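You operate a simulated robot arm through the tools that you are given. There is no shell and no other tool.

Carry out the task below with a simulated robot arm. There is one attempt and no reset: what you move stays moved.

JOB
Lay the pad from the bolted drawer in the green crate and push the crate into the yellow frame.
Fine: drawer shut and bolt locked again.
Where things are to end (x, y in the base frame): green crate within 0.025 m of [0.56, -0.92].

The check looks at the end state, three seconds after you hand in, the way a careful person would. Anything else that was tipped, shoved, dropped, spilled or broken makes it a failure.

ROBOT AND FRAMES
A 7-joint arm with a fingered hand, fixed in place. Base frame: the origin is on the floor under the middle of its stand, x ahead of it, y to its left, z up. Units: m, degrees, N and s.
It reaches about 1.164 m from its shoulder. Its first joint turns from -166.0 to 166.0 degrees. Payload 4.7 kg.
Tool frame: the origin (TCP) lies between the finger pads and is the grasp point; the fingertips stand 0.036 m ahead of it; z points along the fingers, y is the line along which they close. The gripper opens to 0.12 m; its body begins 0.042 m behind the TCP. The gripper is a hand of 5 fingers: y runs from the thumb to the fingers, the wrist lies at [-0.018, -0.122, -0.21] in the tool frame, and closing takes about 1.5 s.
Orientation is that of the tool frame in the base frame, as [roll, pitch, yaw] about the fixed x, y, z axes, in that order (R = Rz(yaw) Ry(pitch) Rx(roll)). With the fingers straight down and the wrist toward the robot, the tool's x, y and z point along [0, 1, 0], [1, 0, 0] and [0, 0, -1] of the base frame.

CONTROLS
- The arm moves only by the tool apply_moves. Its argument "plan" is a list of rows, each an object (a shift or turn left out is 0, a gripper value left out holds the last) with "translation": the shift along the tool's x, y, z in units of 30 mm (1.0 is 30 mm), a list of three; "rot": the turn, a rotation vector about the tool's x, y, z in units of 4 degrees (1.0 is 4 degrees), a list of three. In form: [{"translation": [tx, ty, tz], "rot": [rx, ry, rz]}, ...]. A call has 1 to 20 rows; each row shifts and turns the commanded pose from where the row before left it, along the tool's axes as they then stand. "claw" is the finger opening in m, from 0 to 0.12, set as the call begins (left out, the last holds). A call with a number of a shift or a turn outside -1 to 1 is refused whole. Each row takes 0.2 s and may step no farther than 0.05 m and 8.6 degrees from the row before; otherwise, or with a gripper value out of range, the whole call is refused. A pose out of reach is approached as far as the arm can. The call stops where the force on the tool passes 90 N (or 10 N more than at its start, if that is more) or the arm is blocked; 0.2 s more then pass. The fingers move at their own pace (about 0.045 m/s each) and stop on an object; they squeeze with about 21 N. The grip force told is the motor's: it shows also when the fingers shut on nothing. Time passes only in rows, and 0.2 s behind the last, so rows that do not move let the fingers close. The reply holds the time, the measured pose of the TCP, the force on the tool along the base axes, the opening and the grip force, in the units named above and with some noise, with the torque about the TCP (base axes, N m) and any sound that the robot's microphone picked up.
- Cameras (640 x 400 px; columns grow to the right, rows downward): "scene" is fixed at [0.3986, -0.5001, 1.1367]; the picture's right is [-0.96, -0.28, 0.00], its down [-0.17, 0.59, -0.79] and it looks along [0.22, -0.76, -0.61] (base axes); focal length 214 px, centre (320, 200). "wrist" rides on the gripper at [0.073, -0.091, -0.143] in the tool frame; the picture's right is [-0.80, 0.28, -0.53], its down [-0.53, -0.73, 0.42] and it looks along [-0.27, 0.62, 0.74] (tool axes); focal length 234 px, centre (320, 200). There is no depth. A picture from a camera that has moved, and an enlarged one, comes with that camera's place and axes in the base frame and with its lens.
- get_image(camera): a new picture of that camera. It takes no simulated time.
- set_fingers(index, middle, ring, little, thumb_bend, thumb_turn): sets how far each is bent, from 0 (flat) to 100 (curled in); at 30 the hand is open as for a grip, at 70 the pads meet at the TCP. One left out holds its place. A second passes; each finger stops where it meets its share of the squeeze, and holds until it gets a number again. A gripper value or a shape takes the hand back. It gives what a move gives, with no picture; readings hold the bend of each and the force on index, middle, ring, little, thumb and palm. thumb_turn goes from beside the hand (0) to across from the fingers (100), as for a grip.
- hand_shape(shape): the hand has 5 fingers and takes this shape, open, in about a second: jaw (thumb against the fingers, like two jaws); tri (thumb and two fingers); tip (a fingertip pinch); poke (one finger out to press); point (the index stretched); flat (the hand flat); cup (the hand cupped); fist (a fist). The gripper value then closes the fingers along that shape, each until it touches; the sizes above hold for jaw. It gives what a move gives, with no picture.
- inspect(camera, box): a new picture of the part [left, top, right, bottom] of that camera's present view, enlarged. It takes no simulated time.
- hand_in(): hands the job in; it is judged then, once.

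Places have to be worked out from the pictures, the camera data and where the tool is seen. Open the gripper and draw the arm clear of the work before you hand the job in, unless the task says otherwise.

The tools are called after "Emit:" by a JSON object that holds its "op" and its "data". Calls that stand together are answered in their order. apply_moves: Moves the arm, as the interface text tells. Its arguments: {"type":"object","properties":{"plan":{"type":"array","items":{"type":"object","properties":{"translation":{"type":"array","items":{"type":"number"}},"rot":{"type":"array","items":{"type":"number"}}}}},"claw":{"type":"number"}},"required":["plan"]} The other tools are called the same way: hand_shape (shape) gives the hand a shape; set_fingers (index, middle, ring, little, thumb_bend, thumb_turn) moves the fingers one by one; get_image (camera) takes a picture; inspect (camera, box) takes an enlarged picture of a part of a camera's view; hand_in () hands the job in.

At the start:

```text
time: 0.0
ee_pos: [0.0054, -0.6024, 0.9904]
tcp_rot: [180.0, 0.0, 89.9]
contact_force: [0.2, 0.4, 0.0]
ft_torque: [0.0, 0.01, 0.04]
finger_gap: 0.1196
grip_force: 0.0
shape: jaw
bend: [30.0, 30.0, 30.0, 30.0, 30.0, 98.0]
finger forces: [0.0, 0.0, 0.0, 0.1, 0.0, 0.0]
```

scene: 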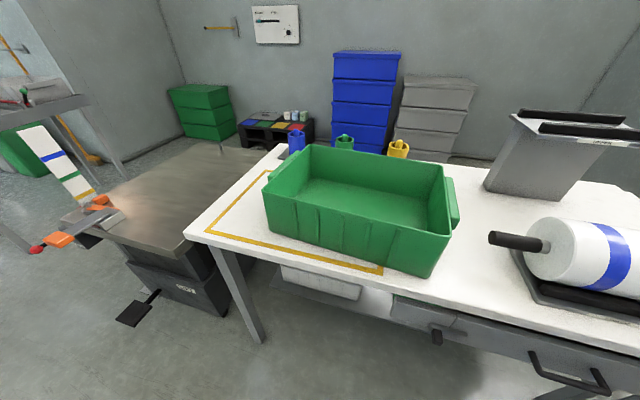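
wrist: 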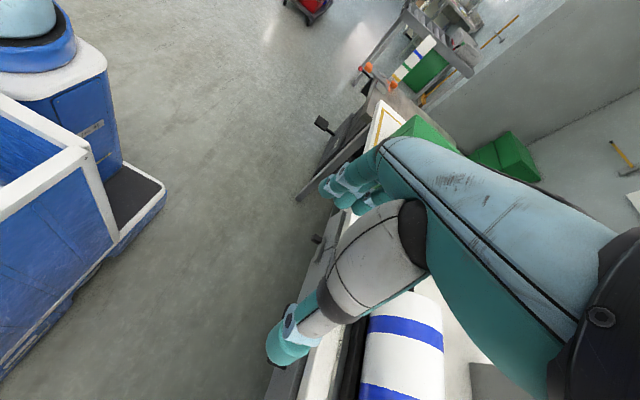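

I'll look closer at the scene first: the table front with drawers, the crate and the frame.

Emit:
{"op": "inspect", "data": {"camera": "scene", "box": [260, 240, 640, 400]}}

Emit:
{"op": "inspect", "data": {"camera": "scene", "box": [170, 110, 480, 300]}}

Emit:
{"op": "inspect", "data": {"camera": "wrist", "box": [240, 80, 480, 400]}}

```text
1.68 times, centred on (450, 320) of scene
camera zoom: at [0.3986, -0.5001, 1.1367], right [-0.96, -0.28, 0.0], down [-0.17, 0.59, -0.79], along [0.22, -0.76, -0.61], focal length 361 px, centre (101, -2)
```

zoom: 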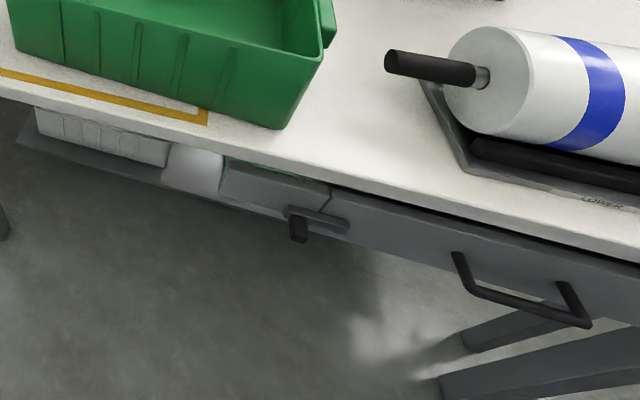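

```text
2.06 times, centred on (325, 205) of scene
camera zoom: at [0.3986, -0.5001, 1.1367], right [-0.96, -0.28, 0.0], down [-0.17, 0.59, -0.79], along [0.22, -0.76, -0.61], focal length 443 px, centre (310, 190)
```

zoom: 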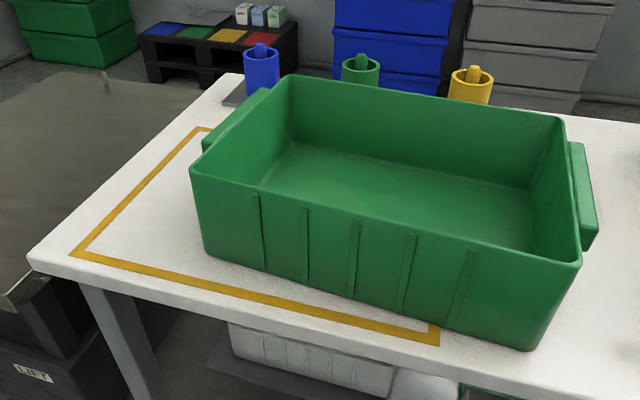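

```text
1.25 times, centred on (360, 240) of wrist
camera zoom: at [-0.0851, -0.5301, 1.1343], right [0.28, -0.8, 0.53], down [-0.73, -0.53, -0.42], along [0.62, -0.27, -0.74], focal length 293 px, centre (270, 150)
```

zoom: 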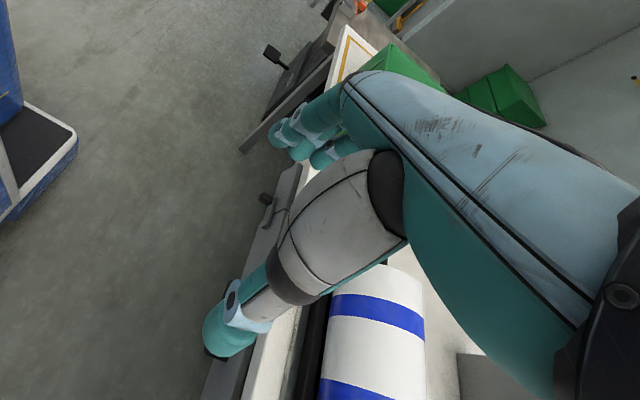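

The table front lies near y = -0.74 with its top at about z = 0.76; the bolt looks to be around (0.21, -0.73, 0.70) and the handle around (0.055, -0.70, 0.70). I'll turn the hand so the fingers point toward the table front (tool z to -y, tool y down), staying high, so the wrist camera can see the drawer.

Emit:
{"op": "apply_moves", "data": {"plan": [{"rot": [1, -1, -1]}, {"rot": [1, -1, -1]}, {"rot": [1, -1, -1]}, {"rot": [1, -1, -1]}, {"rot": [1, -1, -1]}, {"rot": [1, -1, -1]}, {"rot": [1, -1, -1]}, {"rot": [1, -1, -1]}, {"rot": [1, -1, -1]}, {"rot": [1, -1, -1]}, {"rot": [1, -1, -1]}, {"rot": [1, -1, -1]}, {"rot": [1, -1, -1]}, {"rot": [1, -1, -1]}, {"rot": [1, -1, -1]}, {"rot": [1, -1, -1]}, {"rot": [1, -1, -1]}, {"rot": [0.32, -0.32, -0.32]}]}}

Emit:
{"op": "get_image", "data": {"camera": "wrist"}}

Emit:
{"op": "get_image", "data": {"camera": "scene"}}

```text
time: 3.8
ee_pos: [0.0027, -0.6117, 0.9981]
tcp_rot: [-120.7, 17.8, 149.3]
contact_force: [-0.4, -0.7, 0.1]
ft_torque: [0.0, 0.01, 0.01]
finger_gap: 0.12
grip_force: 0.0
shape: jaw
bend: [30.0, 30.0, 30.0, 30.0, 30.0, 98.0]
finger forces: [0.0, 0.0, 0.0, 0.0, 0.0, 0.0]
out of reach, approached as far as the arm can: row 11, 12, 13, 14, 15, 16, 17
```

```text
taken
camera wrist: at [-0.0573, -0.4879, 1.1221], right [0.95, 0.12, 0.27], down [-0.05, -0.83, 0.56], along [0.29, -0.54, -0.79], focal length 234 px, centre (320, 200)
```

wrist: 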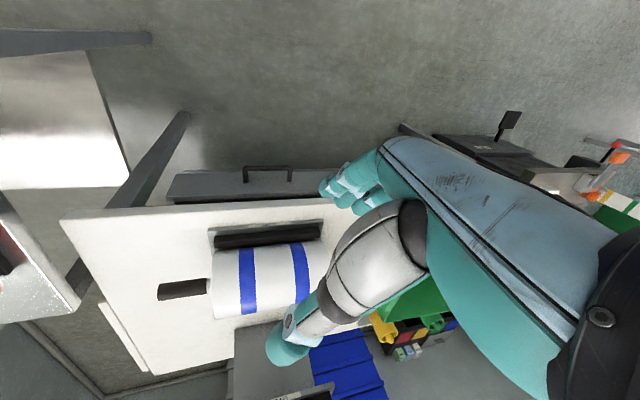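

```text
taken
```

scene: 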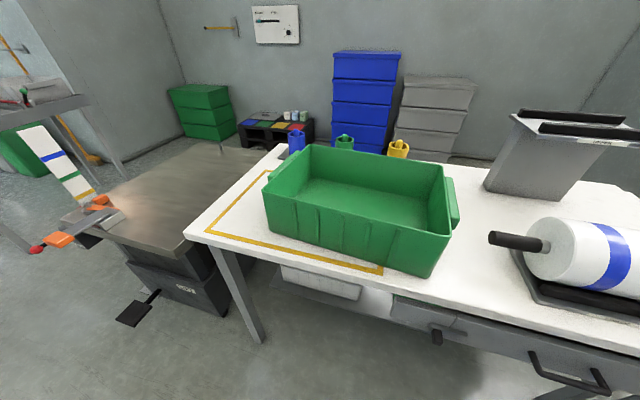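

The rotation stopped short because the wrist gets too close to the stand here. I'll shift toward +x and slightly lower and see how the commanded orientation behaves.

Emit:
{"op": "apply_moves", "data": {"plan": [{"translation": [-1, 0.3, 0]}, {"translation": [-1, 0.3, 0]}, {"translation": [-1, 0.3, 0]}, {"translation": [-1, 0.3, 0]}, {"translation": [-1, 0.3, 0]}, {"translation": [-1, 0.3, 0]}]}}

Emit:
{"op": "get_image", "data": {"camera": "wrist"}}

```text
time: 5.2
ee_pos: [0.1747, -0.6838, 1.0086]
tcp_rot: [-120.7, 18.0, 149.4]
contact_force: [0.7, 0.7, -0.2]
ft_torque: [0.0, -0.01, 0.0]
finger_gap: 0.1198
grip_force: 0.1
shape: jaw
bend: [30.0, 30.0, 30.0, 30.0, 30.0, 98.0]
finger forces: [0.0, 0.1, 0.1, 0.0, 0.0, 0.1]
```

```text
taken
camera wrist: at [0.1152, -0.5589, 1.1316], right [0.95, 0.13, 0.27], down [-0.05, -0.83, 0.56], along [0.3, -0.55, -0.78], focal length 234 px, centre (320, 200)
```

wrist: 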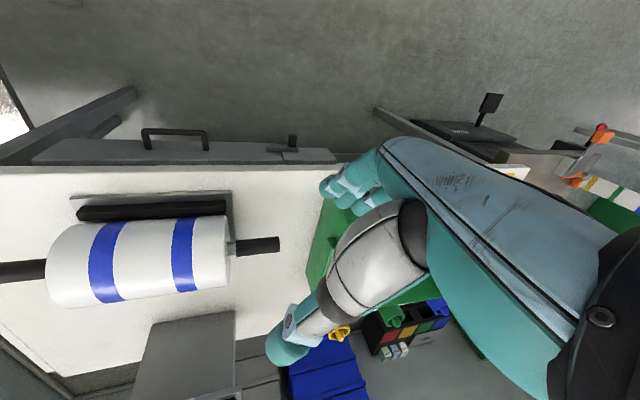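

The command follows the reached pose, good. Let me zoom in on the drawer and bolt in this view.

Emit:
{"op": "inspect", "data": {"camera": "wrist", "box": [120, 100, 360, 250]}}

```text
2.67 times, centred on (240, 175) of wrist
camera zoom: at [0.1152, -0.5589, 1.1316], right [0.95, 0.13, 0.27], down [-0.05, -0.83, 0.56], along [0.3, -0.55, -0.78], focal length 624 px, centre (533, 267)
```

zoom: 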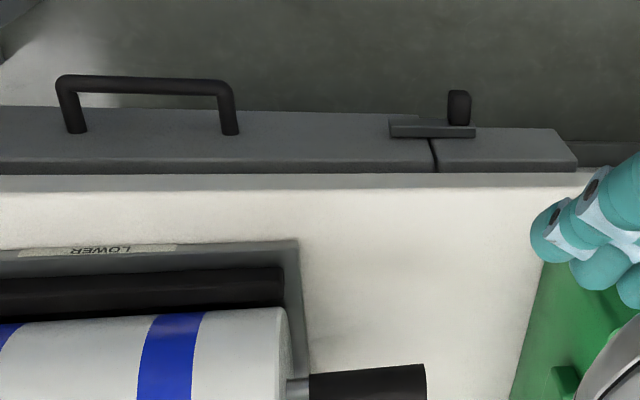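

I triangulate: drawer face y ≈ -0.76 (z 0.61–0.69), handle bar x -0.05…0.046 at y ≈ -0.724, z ≈ 0.65, bolt bar x 0.16–0.226 crossing the seam at x ≈ 0.193 with its knob at x ≈ 0.217. I'll turn the hand into fingers-down with the wrist toward the robot (tool y to -y), staying high.

Emit:
{"op": "apply_moves", "data": {"plan": [{"rot": [0, 0.625, 1]}, {"rot": [0, 0.625, 1]}, {"rot": [0, 0.625, 1]}, {"rot": [0, 0.625, 1]}, {"rot": [0, 0.625, 1]}, {"rot": [0, 0.625, 1]}, {"rot": [0, 0.625, 1]}, {"rot": [0, 0.625, 1]}, {"rot": [0, 0.625, 1]}, {"rot": [0, 0.625, 1]}, {"rot": [0, 0.625, 1]}, {"rot": [0, 0.625, 1]}, {"rot": [0, 0.625, 1]}, {"rot": [0, 0.625, 1]}, {"rot": [0, 0.625, 1]}, {"rot": [0, 0.625, 1]}, {"rot": [0, 0.625, 1]}, {"rot": [0, 0.625, 1]}, {"rot": [0, 0.625, 1]}, {"rot": [0, 0.625, 1]}]}}

Emit:
{"op": "get_image", "data": {"camera": "wrist"}}

Emit:
{"op": "get_image", "data": {"camera": "scene"}}

```text
time: 9.4
ee_pos: [0.1748, -0.6833, 1.0105]
tcp_rot: [-169.9, 24.3, 45.9]
contact_force: [0.5, 0.2, -0.3]
ft_torque: [0.01, -0.03, 0.0]
finger_gap: 0.1203
grip_force: 0.1
shape: jaw
bend: [30.0, 30.0, 30.0, 30.0, 30.0, 98.0]
finger forces: [0.1, 0.0, 0.1, 0.0, 0.0, 0.0]
```

```text
taken
camera wrist: at [0.2205, -0.545, 1.1241], right [-0.11, -0.64, 0.76], down [-0.99, 0.12, -0.04], along [-0.06, -0.76, -0.65], focal length 234 px, centre (320, 200)
```

wrist: 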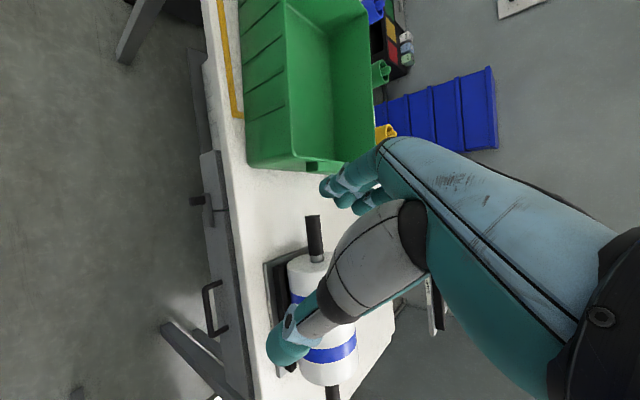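

```text
taken
```

scene: 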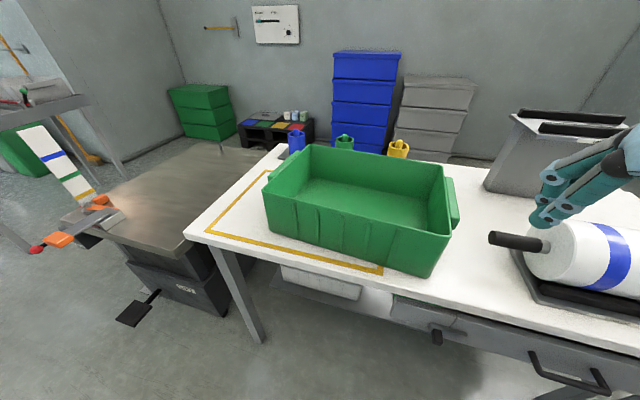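

Rotation works. Let me zoom on the drawer front in this view before continuing.

Emit:
{"op": "inspect", "data": {"camera": "wrist", "box": [150, 120, 330, 400]}}

Emit:
{"op": "apply_moves", "data": {"plan": [{"rot": [0, 0.625, 1]}, {"rot": [0, 0.625, 1]}, {"rot": [0, 0.625, 1]}, {"rot": [0, 0.625, 1]}, {"rot": [0, 0.625, 1]}, {"rot": [0, 0.625, 1]}, {"rot": [0, 0.625, 1]}, {"rot": [0, 0.625, 1]}, {"rot": [0, 0.625, 1]}, {"rot": [0, 0.625, 1]}, {"rot": [0, 0.45, 0.72]}]}}

Emit:
{"op": "get_image", "data": {"camera": "wrist"}}

```text
1.43 times, centred on (240, 260) of wrist
camera zoom: at [0.2205, -0.545, 1.1241], right [-0.11, -0.64, 0.76], down [-0.99, 0.12, -0.04], along [-0.06, -0.76, -0.65], focal length 334 px, centre (434, 114)
```

zoom: 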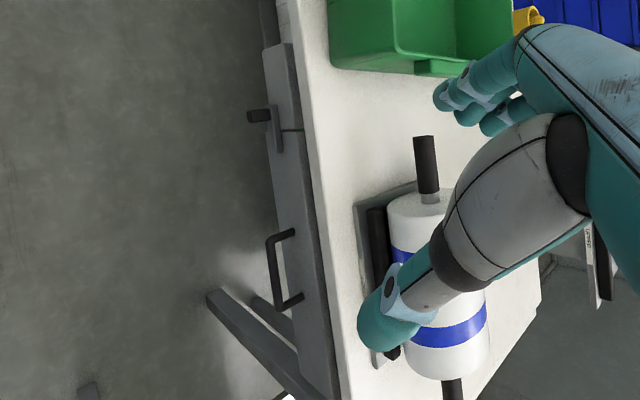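

```text
time: 11.8
ee_pos: [0.1749, -0.6837, 1.0101]
tcp_rot: [179.8, 0.0, 0.1]
contact_force: [-0.2, -0.9, -0.1]
ft_torque: [0.01, 0.02, 0.0]
finger_gap: 0.1197
grip_force: 0.0
shape: jaw
bend: [30.0, 30.0, 30.0, 30.0, 30.0, 98.0]
finger forces: [0.0, 0.0, 0.0, 0.0, 0.0, 0.0]
```

```text
taken
camera wrist: at [0.2481, -0.5919, 1.1535], right [-0.8, -0.28, 0.53], down [-0.53, 0.73, -0.43], along [-0.27, -0.63, -0.73], focal length 234 px, centre (320, 200)
```

wrist: 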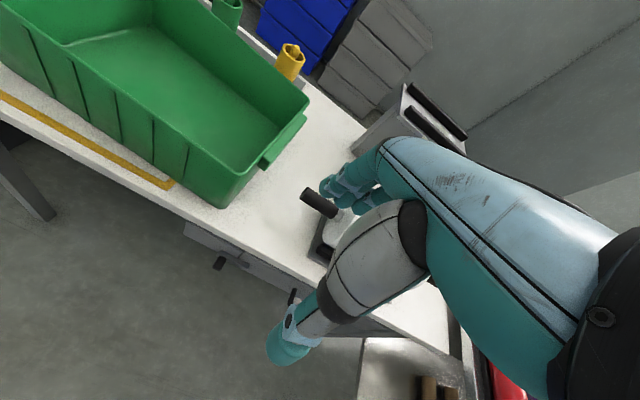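

Natural fingers-down pose reached. Let me zoom on the bolt/handle and the crate from here to refine positions.

Emit:
{"op": "inspect", "data": {"camera": "wrist", "box": [170, 210, 330, 310]}}

Emit:
{"op": "inspect", "data": {"camera": "wrist", "box": [0, 0, 340, 212]}}

Emit:
{"op": "inspect", "data": {"camera": "scene", "box": [380, 280, 640, 400]}}

```text
4.00 times, centred on (250, 260) of wrist
camera zoom: at [0.2481, -0.5919, 1.1535], right [-0.8, -0.28, 0.53], down [-0.53, 0.73, -0.43], along [-0.27, -0.63, -0.73], focal length 937 px, centre (600, -40)
```

zoom: 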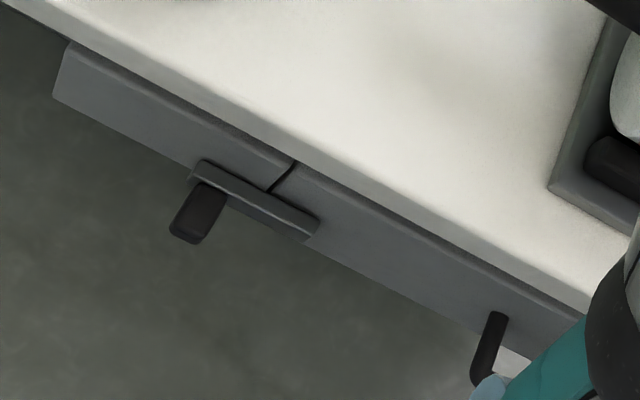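

```text
1.88 times, centred on (170, 106) of wrist
camera zoom: at [0.2481, -0.5919, 1.1535], right [-0.8, -0.28, 0.53], down [-0.53, 0.73, -0.43], along [-0.27, -0.63, -0.73], focal length 441 px, centre (602, 377)
```

zoom: 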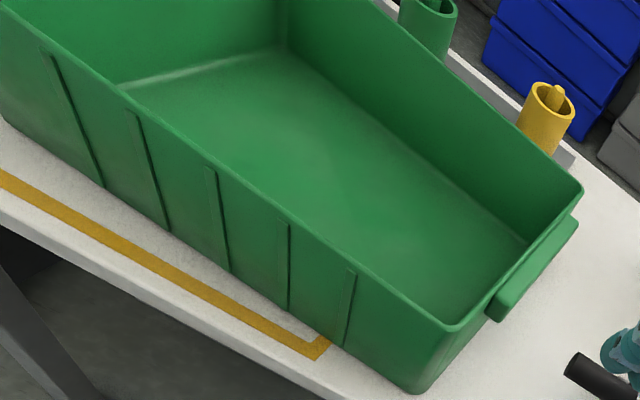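

```text
2.46 times, centred on (510, 340) of scene
camera zoom: at [0.3986, -0.5001, 1.1367], right [-0.96, -0.28, 0.0], down [-0.17, 0.59, -0.79], along [0.22, -0.76, -0.61], focal length 528 px, centre (-148, -145)
```

zoom: 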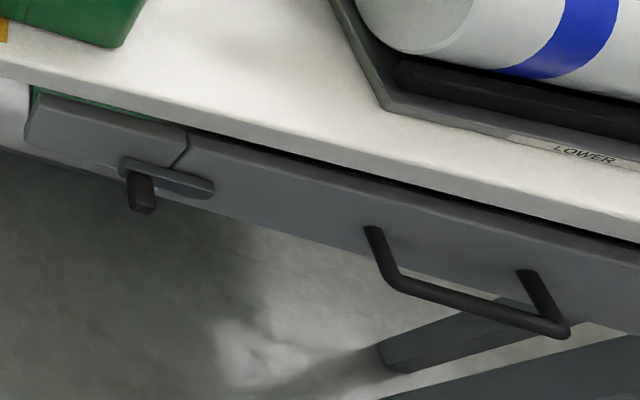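

Knob: base at y ≈ -0.754, tip y ≈ -0.730, x ≈ 0.214, z ≈ 0.64; seam x ≈ 0.192; three views agree. I'll shape the hand to a stretched index and check where the fingertip is relative to the tool frame.

Emit:
{"op": "hand_shape", "data": {"shape": "point"}}

Emit:
{"op": "apply_moves", "data": {"plan": [{"translation": [1, -0.8, 0.8]}, {"translation": [1, -0.8, 0.8]}, {"translation": [0.8, -0.8, 0.8]}, {"translation": [0, 0, 0.8]}]}}

Emit:
{"op": "get_image", "data": {"camera": "wrist"}}

Emit:
{"op": "get_image", "data": {"camera": "scene"}}

```text
time: 12.7
ee_pos: [0.1755, -0.6823, 1.0102]
tcp_rot: [179.7, 0.0, 0.1]
contact_force: [0.3, 0.2, -0.4]
ft_torque: [0.0, 0.01, -0.01]
finger_gap: 0.1142
grip_force: 0.1
shape: point
bend: [19.0, 100.0, 100.0, 100.0, 98.0, 88.0]
finger forces: [0.0, 0.0, 0.1, 0.0, 0.1, 0.0]
```

```text
time: 13.7
ee_pos: [0.2588, -0.6109, 0.9144]
tcp_rot: [179.6, 0.0, 0.2]
contact_force: [0.6, 0.8, 0.1]
ft_torque: [0.01, -0.01, 0.0]
finger_gap: 0.0002
grip_force: 0.1
shape: point
bend: [19.0, 100.0, 100.0, 100.0, 98.0, 88.0]
finger forces: [0.0, 0.0, 0.1, 0.0, 0.1, 0.1]
```

```text
taken
camera wrist: at [0.3322, -0.5199, 1.057], right [-0.8, -0.28, 0.53], down [-0.53, 0.73, -0.43], along [-0.26, -0.63, -0.73], focal length 234 px, centre (320, 200)
```

wrist: 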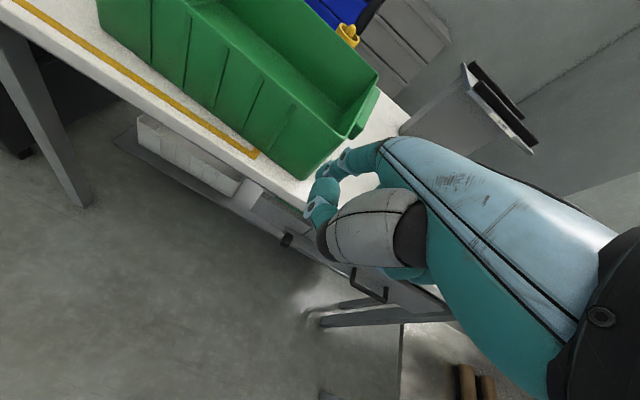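

```text
taken
```

scene: 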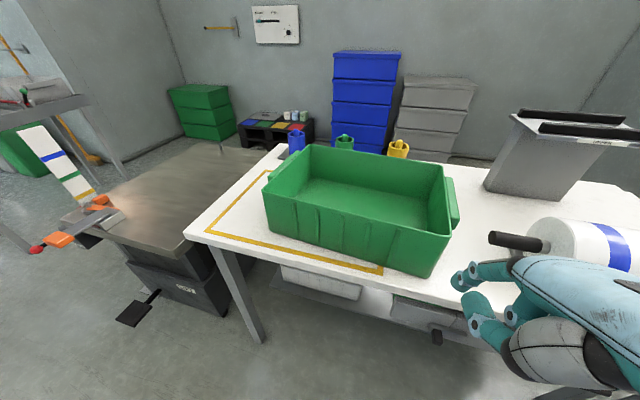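

Let me zoom on the hand in both views to locate the index tip.

Emit:
{"op": "inspect", "data": {"camera": "scene", "box": [430, 230, 640, 400]}}

Emit:
{"op": "inspect", "data": {"camera": "wrist", "box": [270, 110, 450, 300]}}

```text
2.35 times, centred on (535, 315) of scene
camera zoom: at [0.3986, -0.5001, 1.1367], right [-0.96, -0.28, 0.0], down [-0.17, 0.59, -0.79], along [0.22, -0.76, -0.61], focal length 505 px, centre (-186, -71)
```

zoom: 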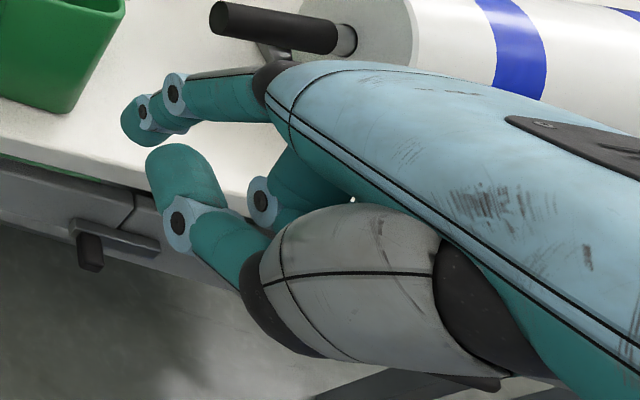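

```text
2.11 times, centred on (360, 205) of wrist
camera zoom: at [0.3322, -0.5199, 1.057], right [-0.8, -0.28, 0.53], down [-0.53, 0.73, -0.43], along [-0.26, -0.63, -0.73], focal length 493 px, centre (236, 190)
```

zoom: 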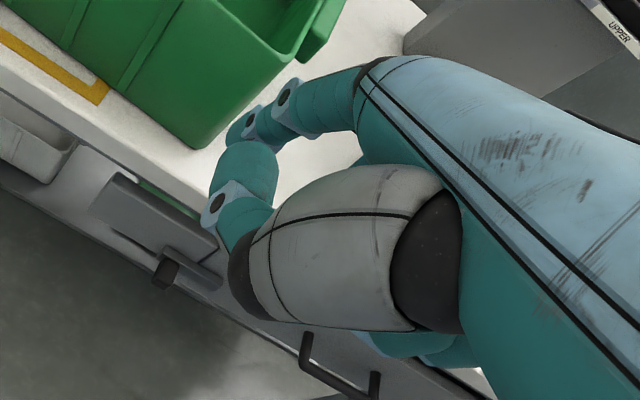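

The index is on the tool +x side; its tip is about (+0.034, +0.055, -0.006) in tool axes. I'll straighten the index fully and check again.

Emit:
{"op": "set_fingers", "data": {"index": 0, "middle": 100, "ring": 100, "little": 100, "thumb_bend": 100, "thumb_turn": 100}}

Emit:
{"op": "inspect", "data": {"camera": "scene", "box": [430, 230, 640, 400]}}

Emit:
{"op": "inspect", "data": {"camera": "wrist", "box": [270, 110, 450, 300]}}

```text
time: 14.7
ee_pos: [0.2594, -0.6112, 0.9132]
tcp_rot: [179.7, 0.0, 0.3]
contact_force: [-0.1, -0.2, 0.4]
ft_torque: [0.04, 0.0, -0.01]
finger_gap: 0.057
grip_force: 0.0
shape: fingers
bend: [0.0, 100.0, 100.0, 100.0, 100.0, 100.0]
finger forces: [0.1, 0.0, 0.0, 0.1, 0.0, 0.0]
```

```text
2.35 times, centred on (535, 315) of scene
camera zoom: at [0.3986, -0.5001, 1.1367], right [-0.96, -0.28, 0.0], down [-0.17, 0.59, -0.79], along [0.22, -0.76, -0.61], focal length 505 px, centre (-186, -71)
```

zoom: 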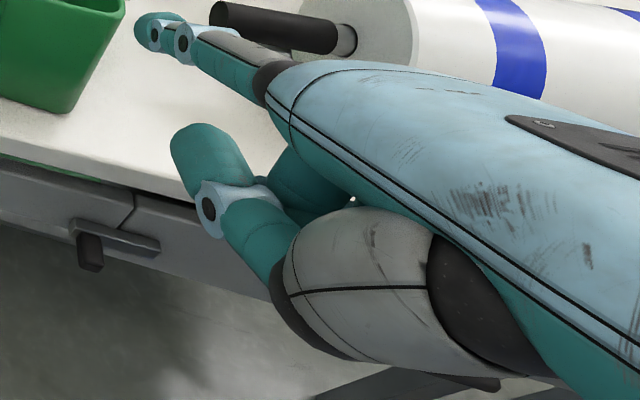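

```text
2.11 times, centred on (360, 205) of wrist
camera zoom: at [0.3321, -0.5202, 1.057], right [-0.8, -0.28, 0.53], down [-0.53, 0.73, -0.43], along [-0.26, -0.63, -0.73], focal length 493 px, centre (236, 190)
```

zoom: 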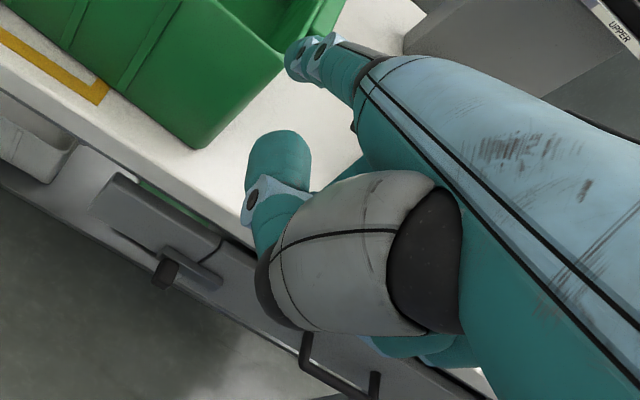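

Flat index points about 50° from tool z toward tool y; its tip is then at about (+0.031, +0.087, -0.033) tool. I'll pitch the hand +30° about tool x so the index points down and a bit toward the table, and descend in front of the drawer, clear of it.

Emit:
{"op": "apply_moves", "data": {"plan": [{"rot": [1, 0, 0]}, {"rot": [1, 0, 0]}, {"rot": [1, 0, 0]}, {"rot": [1, 0, 0]}, {"rot": [1, 0, 0]}, {"rot": [1, 0, 0]}, {"rot": [1, 0, 0]}, {"rot": [0.5, 0, 0]}, {"translation": [-0.1667, 0.3235, 0.938]}, {"translation": [-0.1667, 0.3235, 0.938]}, {"translation": [-0.1667, 0.3235, 0.938]}, {"translation": [-0.1667, 0.3235, 0.938]}, {"translation": [-0.1667, 0.3235, 0.938]}, {"translation": [-0.1667, 0.3235, 0.938]}]}}

Emit:
{"op": "get_image", "data": {"camera": "wrist"}}

Emit:
{"op": "get_image", "data": {"camera": "scene"}}

```text
time: 17.7
ee_pos: [0.2286, -0.58, 0.7383]
tcp_rot: [-150.4, 0.0, 0.2]
contact_force: [0.3, 1.1, 0.3]
ft_torque: [-0.02, 0.03, -0.04]
finger_gap: 0.0572
grip_force: 0.1
shape: fingers
bend: [0.0, 100.0, 100.0, 100.0, 100.0, 100.0]
finger forces: [0.1, 0.1, 0.1, 0.1, 0.0, 0.0]
```

```text
taken
camera wrist: at [0.3022, -0.5714, 0.909], right [-0.8, -0.5, 0.32], down [-0.53, 0.85, -0.01], along [-0.27, -0.18, -0.95], focal length 234 px, centre (320, 200)
```

wrist: 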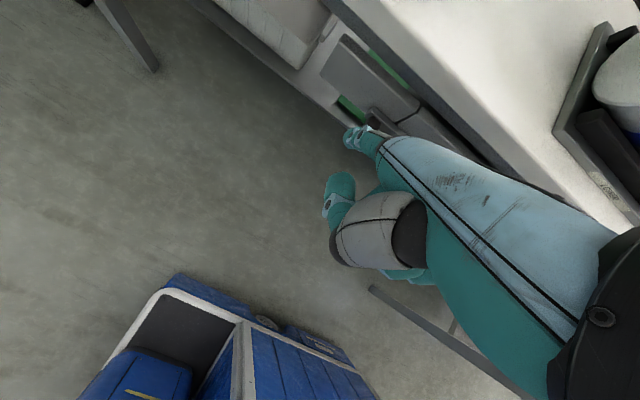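

```text
taken
```

scene: 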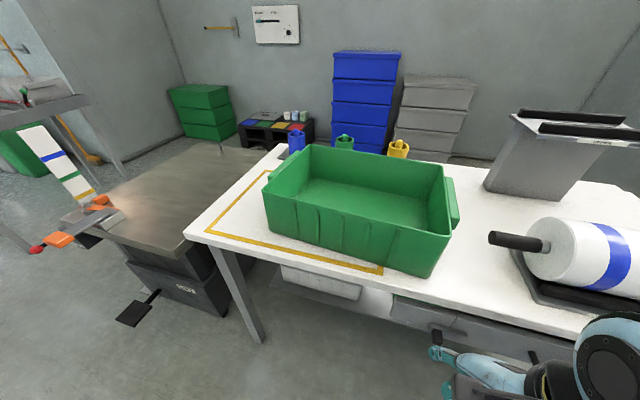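

Let me zoom both views to see the index tip vs. the knob.

Emit:
{"op": "inspect", "data": {"camera": "scene", "box": [380, 290, 560, 400]}}

Emit:
{"op": "inspect", "data": {"camera": "wrist", "box": [290, 70, 490, 220]}}

```text
3.56 times, centred on (470, 345) of scene
camera zoom: at [0.3986, -0.5001, 1.1367], right [-0.96, -0.28, 0.0], down [-0.17, 0.59, -0.79], along [0.22, -0.76, -0.61], focal length 763 px, centre (-213, -316)
```

zoom: 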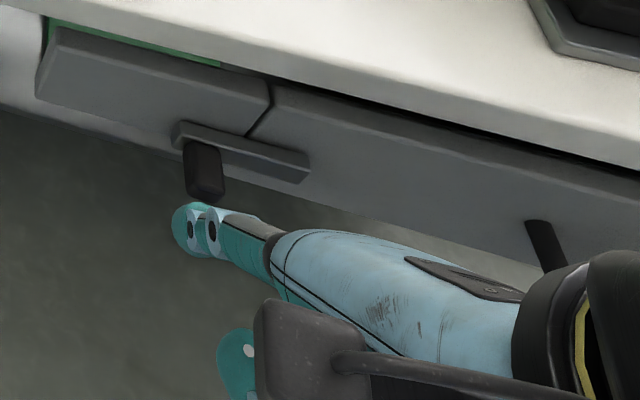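

```text
2.67 times, centred on (390, 145) of wrist
camera zoom: at [0.3022, -0.5714, 0.909], right [-0.8, -0.5, 0.32], down [-0.53, 0.85, -0.01], along [-0.27, -0.18, -0.95], focal length 624 px, centre (133, 347)
```

zoom: 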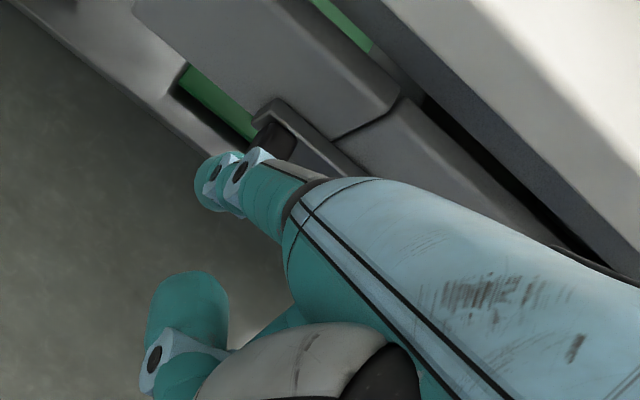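

Combining the views, the flat index tip sits at about tool (+0.022, +0.108, -0.010), i.e. now near (0.25, -0.68, 0.69). I'll lower and move partly forward, staying on the +x side of the knob, then check.

Emit:
{"op": "apply_moves", "data": {"plan": [{"translation": [0.055, 0.377, 0.662]}, {"translation": [0.055, 0.377, 0.662]}, {"translation": [0.055, 0.377, 0.662]}, {"translation": [0, 0.58, -0.33]}, {"translation": [0, 0.58, -0.33]}]}}

Emit:
{"op": "inspect", "data": {"camera": "scene", "box": [380, 290, 560, 400]}}

Emit:
{"op": "inspect", "data": {"camera": "wrist", "box": [290, 70, 490, 220]}}

```text
time: 18.9
ee_pos: [0.2338, -0.6182, 0.6705]
tcp_rot: [-150.2, -0.1, 0.2]
contact_force: [0.1, -0.5, 0.1]
ft_torque: [0.0, -0.02, 0.02]
finger_gap: 0.0568
grip_force: 0.1
shape: fingers
bend: [0.0, 100.0, 100.0, 100.0, 100.0, 100.0]
finger forces: [0.1, 0.1, 0.0, 0.0, 0.1, 0.1]
```

```text
3.56 times, centred on (470, 345) of scene
camera zoom: at [0.3986, -0.5001, 1.1367], right [-0.96, -0.28, 0.0], down [-0.17, 0.59, -0.79], along [0.22, -0.76, -0.61], focal length 763 px, centre (-213, -316)
```

zoom: 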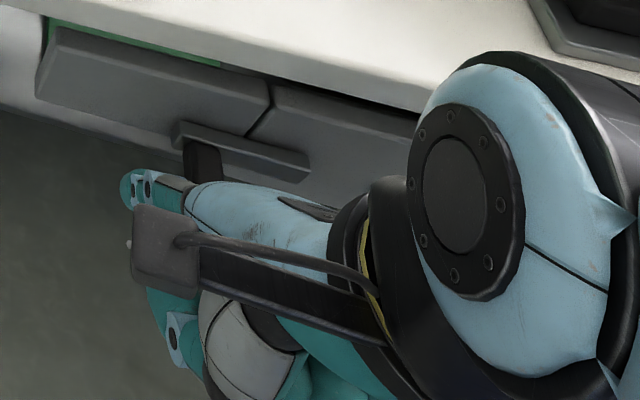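

```text
2.67 times, centred on (390, 145) of wrist
camera zoom: at [0.3077, -0.6111, 0.8406], right [-0.8, -0.51, 0.32], down [-0.53, 0.85, -0.01], along [-0.27, -0.17, -0.95], focal length 624 px, centre (133, 347)
```

zoom: 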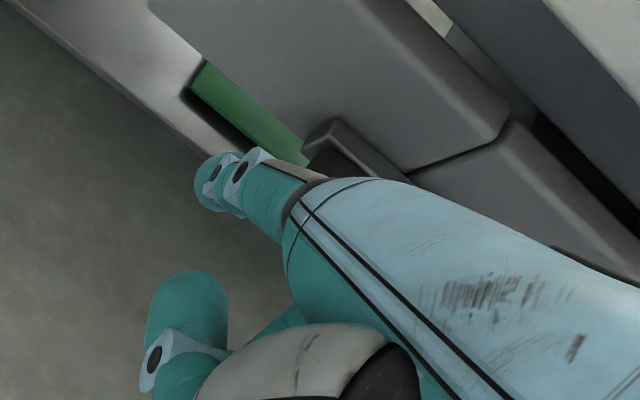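

Tip is near (0.255, -0.717, 0.626), +x of the bolt and knob. I'll move 20 mm forward, then push toward -x in small steps and watch the force.

Emit:
{"op": "apply_moves", "data": {"plan": [{"translation": [0, 0.58, -0.33]}, {"translation": [-0.33, 0, 0]}, {"translation": [-0.33, 0, 0]}]}}

Emit:
{"op": "inspect", "data": {"camera": "scene", "box": [380, 290, 560, 400]}}

Emit:
{"op": "inspect", "data": {"camera": "wrist", "box": [290, 70, 490, 220]}}

```text
time: 19.7
ee_pos: [0.215, -0.6383, 0.6695]
tcp_rot: [-150.2, 0.0, 0.2]
contact_force: [4.1, -0.5, 0.0]
ft_torque: [-0.04, -0.15, 0.44]
finger_gap: 0.0573
grip_force: 2.3
shape: fingers
bend: [0.0, 100.0, 100.0, 100.0, 100.0, 100.0]
finger forces: [4.7, 0.0, 0.1, 0.0, 0.1, 0.1]
```

```text
3.56 times, centred on (470, 345) of scene
camera zoom: at [0.3986, -0.5001, 1.1367], right [-0.96, -0.28, 0.0], down [-0.17, 0.59, -0.79], along [0.22, -0.76, -0.61], focal length 763 px, centre (-213, -316)
```

zoom: 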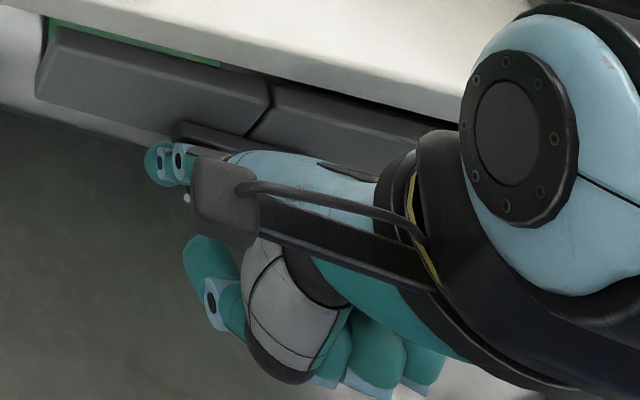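

```text
2.67 times, centred on (390, 145) of wrist
camera zoom: at [0.2883, -0.6306, 0.8402], right [-0.8, -0.51, 0.32], down [-0.54, 0.84, -0.01], along [-0.27, -0.17, -0.95], focal length 624 px, centre (133, 347)
```

zoom: 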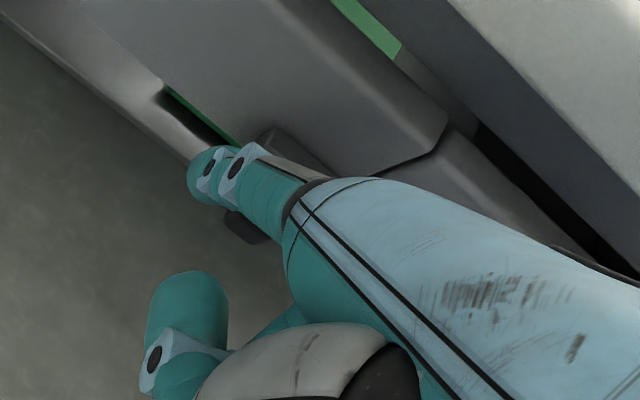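

Contact with the knob (index 4.7 N). I'll keep pushing toward -x in small steps.

Emit:
{"op": "apply_moves", "data": {"plan": [{"translation": [-0.25, 0, 0]}, {"translation": [-0.25, 0, 0]}, {"translation": [-0.25, 0, 0]}, {"translation": [-0.25, 0, 0]}]}}

Emit:
{"op": "inspect", "data": {"camera": "scene", "box": [380, 290, 560, 400]}}

Emit:
{"op": "inspect", "data": {"camera": "wrist", "box": [290, 70, 490, 220]}}

```text
time: 20.7
ee_pos: [0.1843, -0.6377, 0.6687]
tcp_rot: [-150.3, 0.0, 0.0]
contact_force: [14.3, -2.8, -3.2]
ft_torque: [0.21, -0.22, 1.1]
finger_gap: 0.0613
grip_force: 5.3
shape: fingers
bend: [0.0, 100.0, 100.0, 100.0, 100.0, 100.0]
finger forces: [11.2, 0.0, 0.0, 0.0, 0.0, 0.1]
```

```text
3.56 times, centred on (470, 345) of scene
camera zoom: at [0.3986, -0.5001, 1.1367], right [-0.96, -0.28, 0.0], down [-0.17, 0.59, -0.79], along [0.22, -0.76, -0.61], focal length 763 px, centre (-213, -316)
```

zoom: 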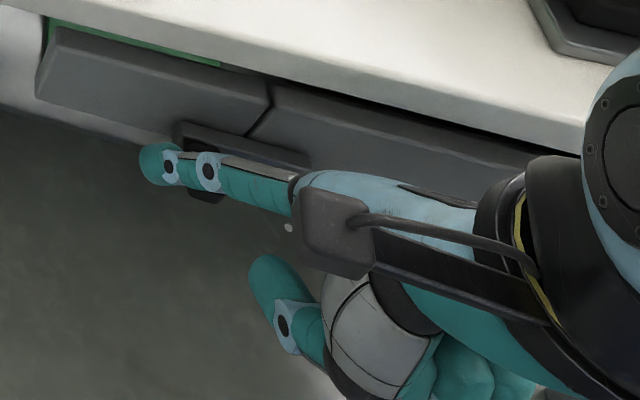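

```text
2.67 times, centred on (390, 145) of wrist
camera zoom: at [0.2573, -0.631, 0.8401], right [-0.8, -0.51, 0.32], down [-0.53, 0.85, -0.01], along [-0.27, -0.17, -0.95], focal length 624 px, centre (133, 347)
```

zoom: 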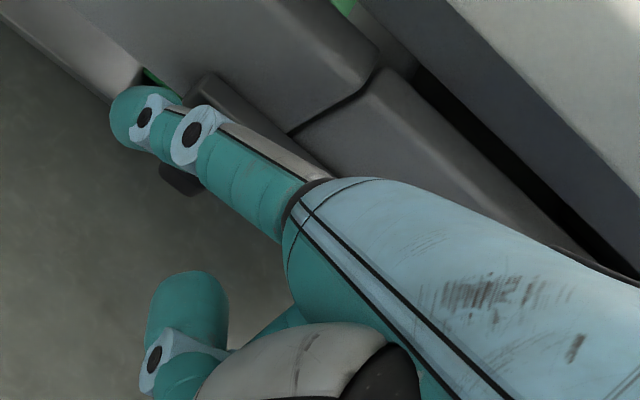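

The bolt did not move; the finger just splayed. The bar lies in front of the drawer face, so it must belong to the fixed block and withdraw toward +x. I'll unload, back off, go round to the -x side of the knob.

Emit:
{"op": "apply_moves", "data": {"plan": [{"translation": [0.5, 0, 0]}, {"translation": [0.5, 0, 0]}, {"translation": [0.5, 0, 0]}, {"translation": [0, -0.725, 0.41]}, {"translation": [0, -0.725, 0.41]}, {"translation": [-0.7, 0, 0]}, {"translation": [-0.7, 0, 0]}, {"translation": [-0.7, 0, 0]}]}}

Emit:
{"op": "inspect", "data": {"camera": "scene", "box": [380, 290, 560, 400]}}

Emit:
{"op": "inspect", "data": {"camera": "wrist", "box": [250, 40, 490, 220]}}

```text
time: 22.5
ee_pos: [0.1655, -0.588, 0.6688]
tcp_rot: [-150.4, 0.0, 0.2]
contact_force: [-0.2, 0.7, 0.2]
ft_torque: [-0.01, -0.02, -0.02]
finger_gap: 0.0572
grip_force: 0.1
shape: fingers
bend: [0.0, 100.0, 100.0, 100.0, 100.0, 100.0]
finger forces: [0.1, 0.0, 0.0, 0.0, 0.0, 0.1]
```

```text
3.56 times, centred on (470, 345) of scene
camera zoom: at [0.3986, -0.5001, 1.1367], right [-0.96, -0.28, 0.0], down [-0.17, 0.59, -0.79], along [0.22, -0.76, -0.61], focal length 763 px, centre (-213, -316)
```

zoom: 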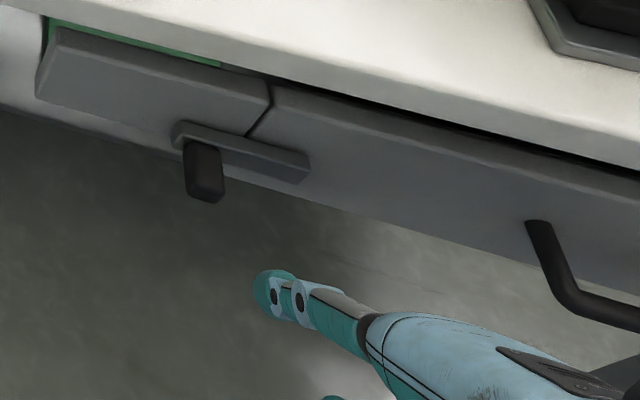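

```text
2.22 times, centred on (370, 130) of wrist
camera zoom: at [0.2395, -0.5804, 0.8399], right [-0.8, -0.51, 0.32], down [-0.53, 0.84, -0.01], along [-0.27, -0.17, -0.95], focal length 520 px, centre (209, 356)
```

zoom: 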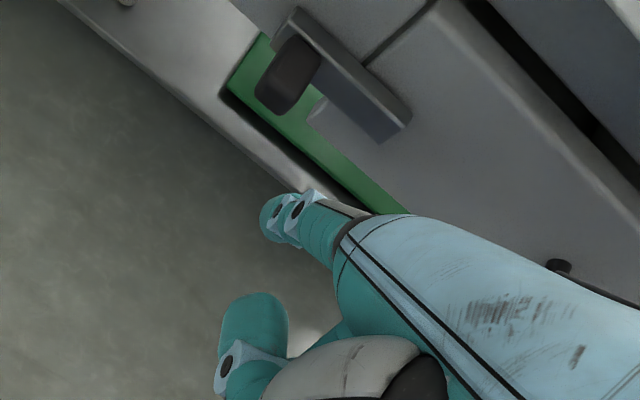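

Clear view: knob x 0.2065–0.222, tip y ≈ -0.728. Finger is at x ≈ 0.187; I move forward 52 mm beside the knob on its -x side and start pushing +x.

Emit:
{"op": "apply_moves", "data": {"plan": [{"translation": [0, 0.754, -0.428]}, {"translation": [0, 0.754, -0.428]}, {"translation": [0.25, 0, 0]}, {"translation": [0.25, 0, 0]}, {"translation": [0.25, 0, 0]}]}}

Emit:
{"op": "inspect", "data": {"camera": "scene", "box": [380, 290, 560, 400]}}

Emit:
{"op": "inspect", "data": {"camera": "wrist", "box": [250, 40, 490, 220]}}

```text
time: 23.7
ee_pos: [0.1881, -0.6403, 0.6687]
tcp_rot: [-150.3, 0.0, 0.1]
contact_force: [0.1, 0.1, 0.2]
ft_torque: [-0.01, -0.02, -0.04]
finger_gap: 0.057
grip_force: 0.5
shape: fingers
bend: [0.0, 100.0, 100.0, 100.0, 100.0, 100.0]
finger forces: [0.6, 0.1, 0.1, 0.0, 0.1, 0.0]
```

```text
3.56 times, centred on (470, 345) of scene
camera zoom: at [0.3986, -0.5001, 1.1367], right [-0.96, -0.28, 0.0], down [-0.17, 0.59, -0.79], along [0.22, -0.76, -0.61], focal length 763 px, centre (-213, -316)
```

zoom: 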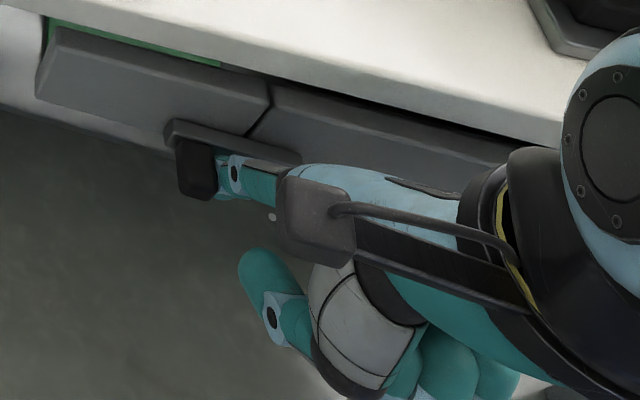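

```text
2.22 times, centred on (370, 130) of wrist
camera zoom: at [0.2617, -0.6328, 0.8399], right [-0.8, -0.51, 0.32], down [-0.53, 0.85, -0.01], along [-0.27, -0.17, -0.95], focal length 520 px, centre (209, 356)
```

zoom: 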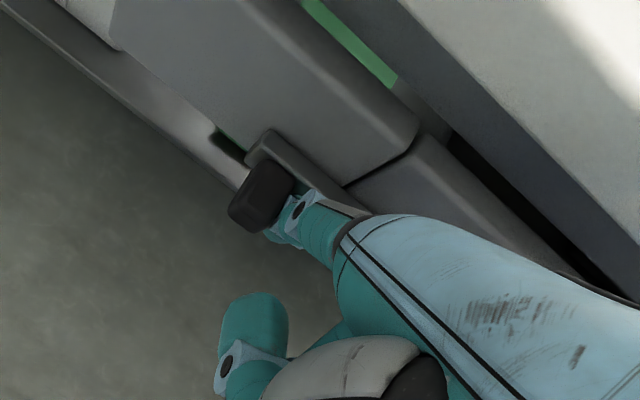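

The bolt moves with hardly any force toward +x. Continue pushing in steps.

Emit:
{"op": "apply_moves", "data": {"plan": [{"translation": [0.25, 0, 0]}, {"translation": [0.25, 0, 0]}, {"translation": [0.25, 0, 0]}, {"translation": [0.25, 0, 0]}]}}

Emit:
{"op": "inspect", "data": {"camera": "scene", "box": [380, 290, 560, 400]}}

Emit:
{"op": "inspect", "data": {"camera": "wrist", "box": [250, 40, 490, 220]}}

```text
time: 24.7
ee_pos: [0.2201, -0.6414, 0.6702]
tcp_rot: [-150.3, 0.1, 0.1]
contact_force: [-0.3, -0.1, -0.6]
ft_torque: [-0.02, 0.02, -0.06]
finger_gap: 0.0569
grip_force: 0.3
shape: fingers
bend: [0.0, 100.0, 100.0, 100.0, 100.0, 100.0]
finger forces: [0.5, 0.0, 0.0, 0.0, 0.0, 0.1]
```

```text
3.56 times, centred on (470, 345) of scene
camera zoom: at [0.3986, -0.5001, 1.1367], right [-0.96, -0.28, 0.0], down [-0.17, 0.59, -0.79], along [0.22, -0.76, -0.61], focal length 763 px, centre (-213, -316)
```

zoom: 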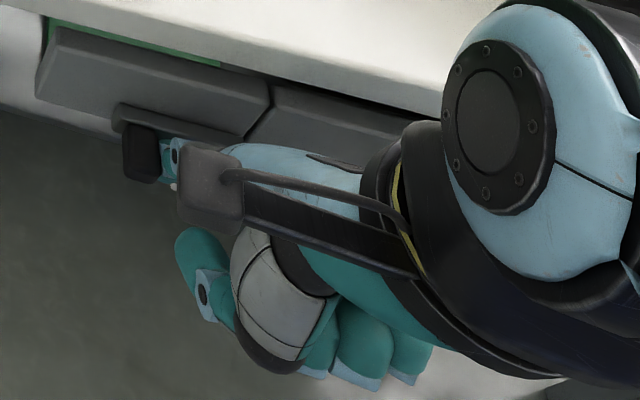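

```text
2.22 times, centred on (370, 130) of wrist
camera zoom: at [0.2922, -0.633, 0.8403], right [-0.8, -0.5, 0.32], down [-0.53, 0.85, -0.01], along [-0.27, -0.17, -0.95], focal length 520 px, centre (209, 356)
```

zoom: 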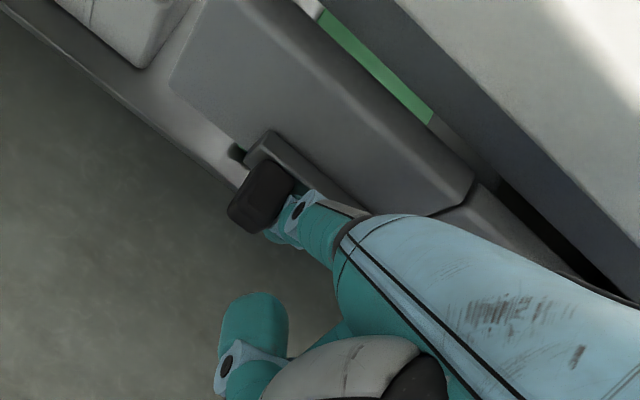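

Nearly clear of the seam. Push further until the force rises at its stop.

Emit:
{"op": "apply_moves", "data": {"plan": [{"translation": [0.2, 0, 0]}, {"translation": [0.2, 0, 0]}, {"translation": [0.2, 0, 0]}]}}

Emit:
{"op": "inspect", "data": {"camera": "scene", "box": [380, 290, 560, 400]}}

Emit:
{"op": "inspect", "data": {"camera": "wrist", "box": [250, 40, 490, 220]}}

```text
time: 25.5
ee_pos: [0.2353, -0.6397, 0.6715]
tcp_rot: [-150.3, 0.0, 0.1]
contact_force: [-10.1, 1.1, 0.4]
ft_torque: [-0.02, 0.28, -1.12]
finger_gap: 0.0577
grip_force: 5.8
shape: fingers
bend: [0.0, 100.0, 100.0, 100.0, 100.0, 100.0]
finger forces: [11.4, 0.0, 0.0, 0.0, 0.0, 0.0]
```

```text
3.56 times, centred on (470, 345) of scene
camera zoom: at [0.3986, -0.5001, 1.1367], right [-0.96, -0.28, 0.0], down [-0.17, 0.59, -0.79], along [0.22, -0.76, -0.61], focal length 763 px, centre (-213, -316)
```

zoom: 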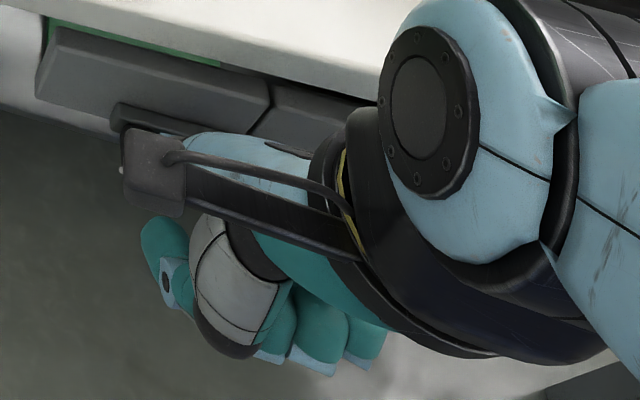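

```text
2.22 times, centred on (370, 130) of wrist
camera zoom: at [0.3089, -0.6331, 0.8405], right [-0.8, -0.5, 0.32], down [-0.53, 0.85, -0.01], along [-0.27, -0.17, -0.95], focal length 520 px, centre (209, 356)
```

zoom: 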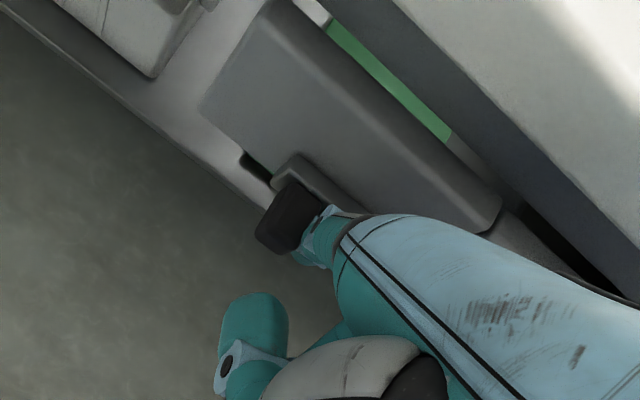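

Bolt is at its withdrawn stop (10 N). I back off and slide over toward the handle for a close look, keeping the finger about 5 cm in front of the bar.

Emit:
{"op": "apply_moves", "data": {"plan": [{"translation": [-0.2, 0, 0]}, {"translation": [0, -0.677, 0.384]}, {"translation": [0, -0.677, 0.384]}, {"translation": [0, -0.677, 0.384]}, {"translation": [-0.95, 0, 0]}, {"translation": [-0.95, 0, 0]}, {"translation": [-0.95, 0, 0]}, {"translation": [-0.95, 0, 0]}, {"translation": [-0.95, 0, 0]}]}}

Emit:
{"op": "get_image", "data": {"camera": "scene"}}

Emit:
{"op": "get_image", "data": {"camera": "wrist"}}

```text
time: 27.5
ee_pos: [0.0884, -0.5709, 0.6702]
tcp_rot: [-150.3, 0.1, 0.2]
contact_force: [-0.2, 0.8, -0.8]
ft_torque: [0.0, 0.03, 0.05]
finger_gap: 0.057
grip_force: 0.0
shape: fingers
bend: [0.0, 100.0, 100.0, 100.0, 100.0, 100.0]
finger forces: [0.0, 0.1, 0.1, 0.0, 0.1, 0.0]
```

```text
taken
```

scene: 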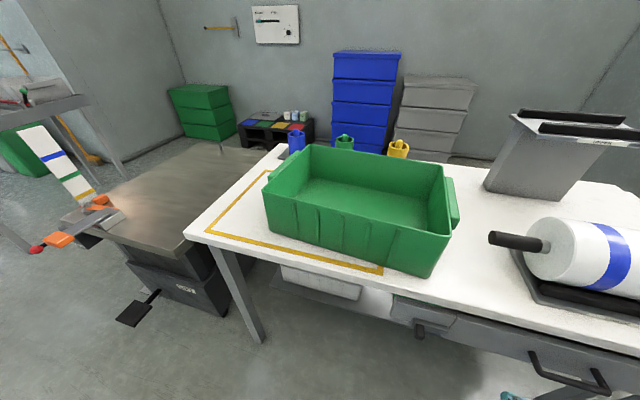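

```text
taken
camera wrist: at [0.1612, -0.5629, 0.84], right [-0.8, -0.51, 0.32], down [-0.54, 0.84, -0.01], along [-0.27, -0.17, -0.95], focal length 234 px, centre (320, 200)
```

wrist: 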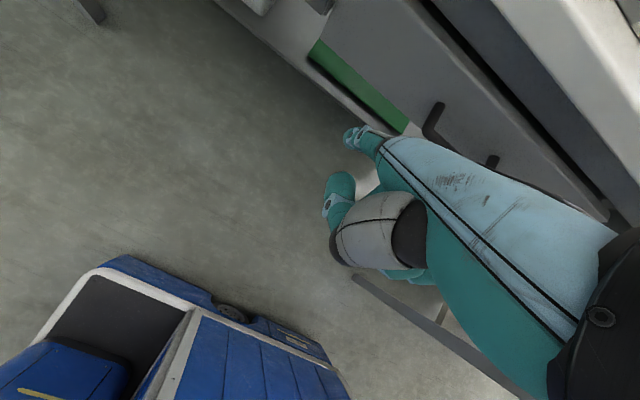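

Emit:
{"op": "inspect", "data": {"camera": "scene", "box": [380, 290, 640, 400]}}

Emit:
{"op": "inspect", "data": {"camera": "wrist", "box": [290, 0, 640, 219]}}

```text
2.46 times, centred on (510, 345) of scene
camera zoom: at [0.3986, -0.5001, 1.1367], right [-0.96, -0.28, 0.0], down [-0.17, 0.59, -0.79], along [0.22, -0.76, -0.61], focal length 528 px, centre (-148, -157)
```

zoom: 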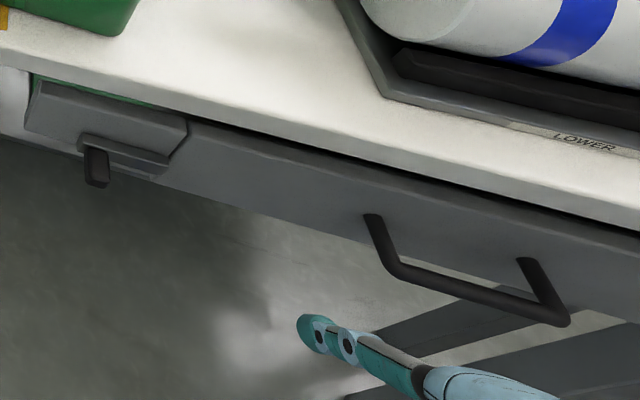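

```text
1.83 times, centred on (465, 110) of wrist
camera zoom: at [0.1612, -0.5629, 0.84], right [-0.8, -0.51, 0.32], down [-0.54, 0.84, -0.01], along [-0.27, -0.17, -0.95], focal length 428 px, centre (55, 365)
```

zoom: 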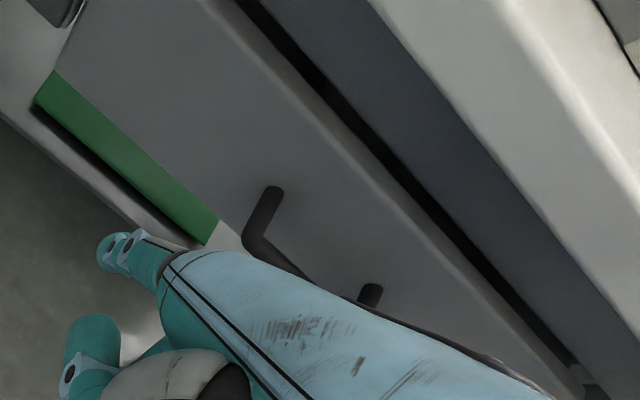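

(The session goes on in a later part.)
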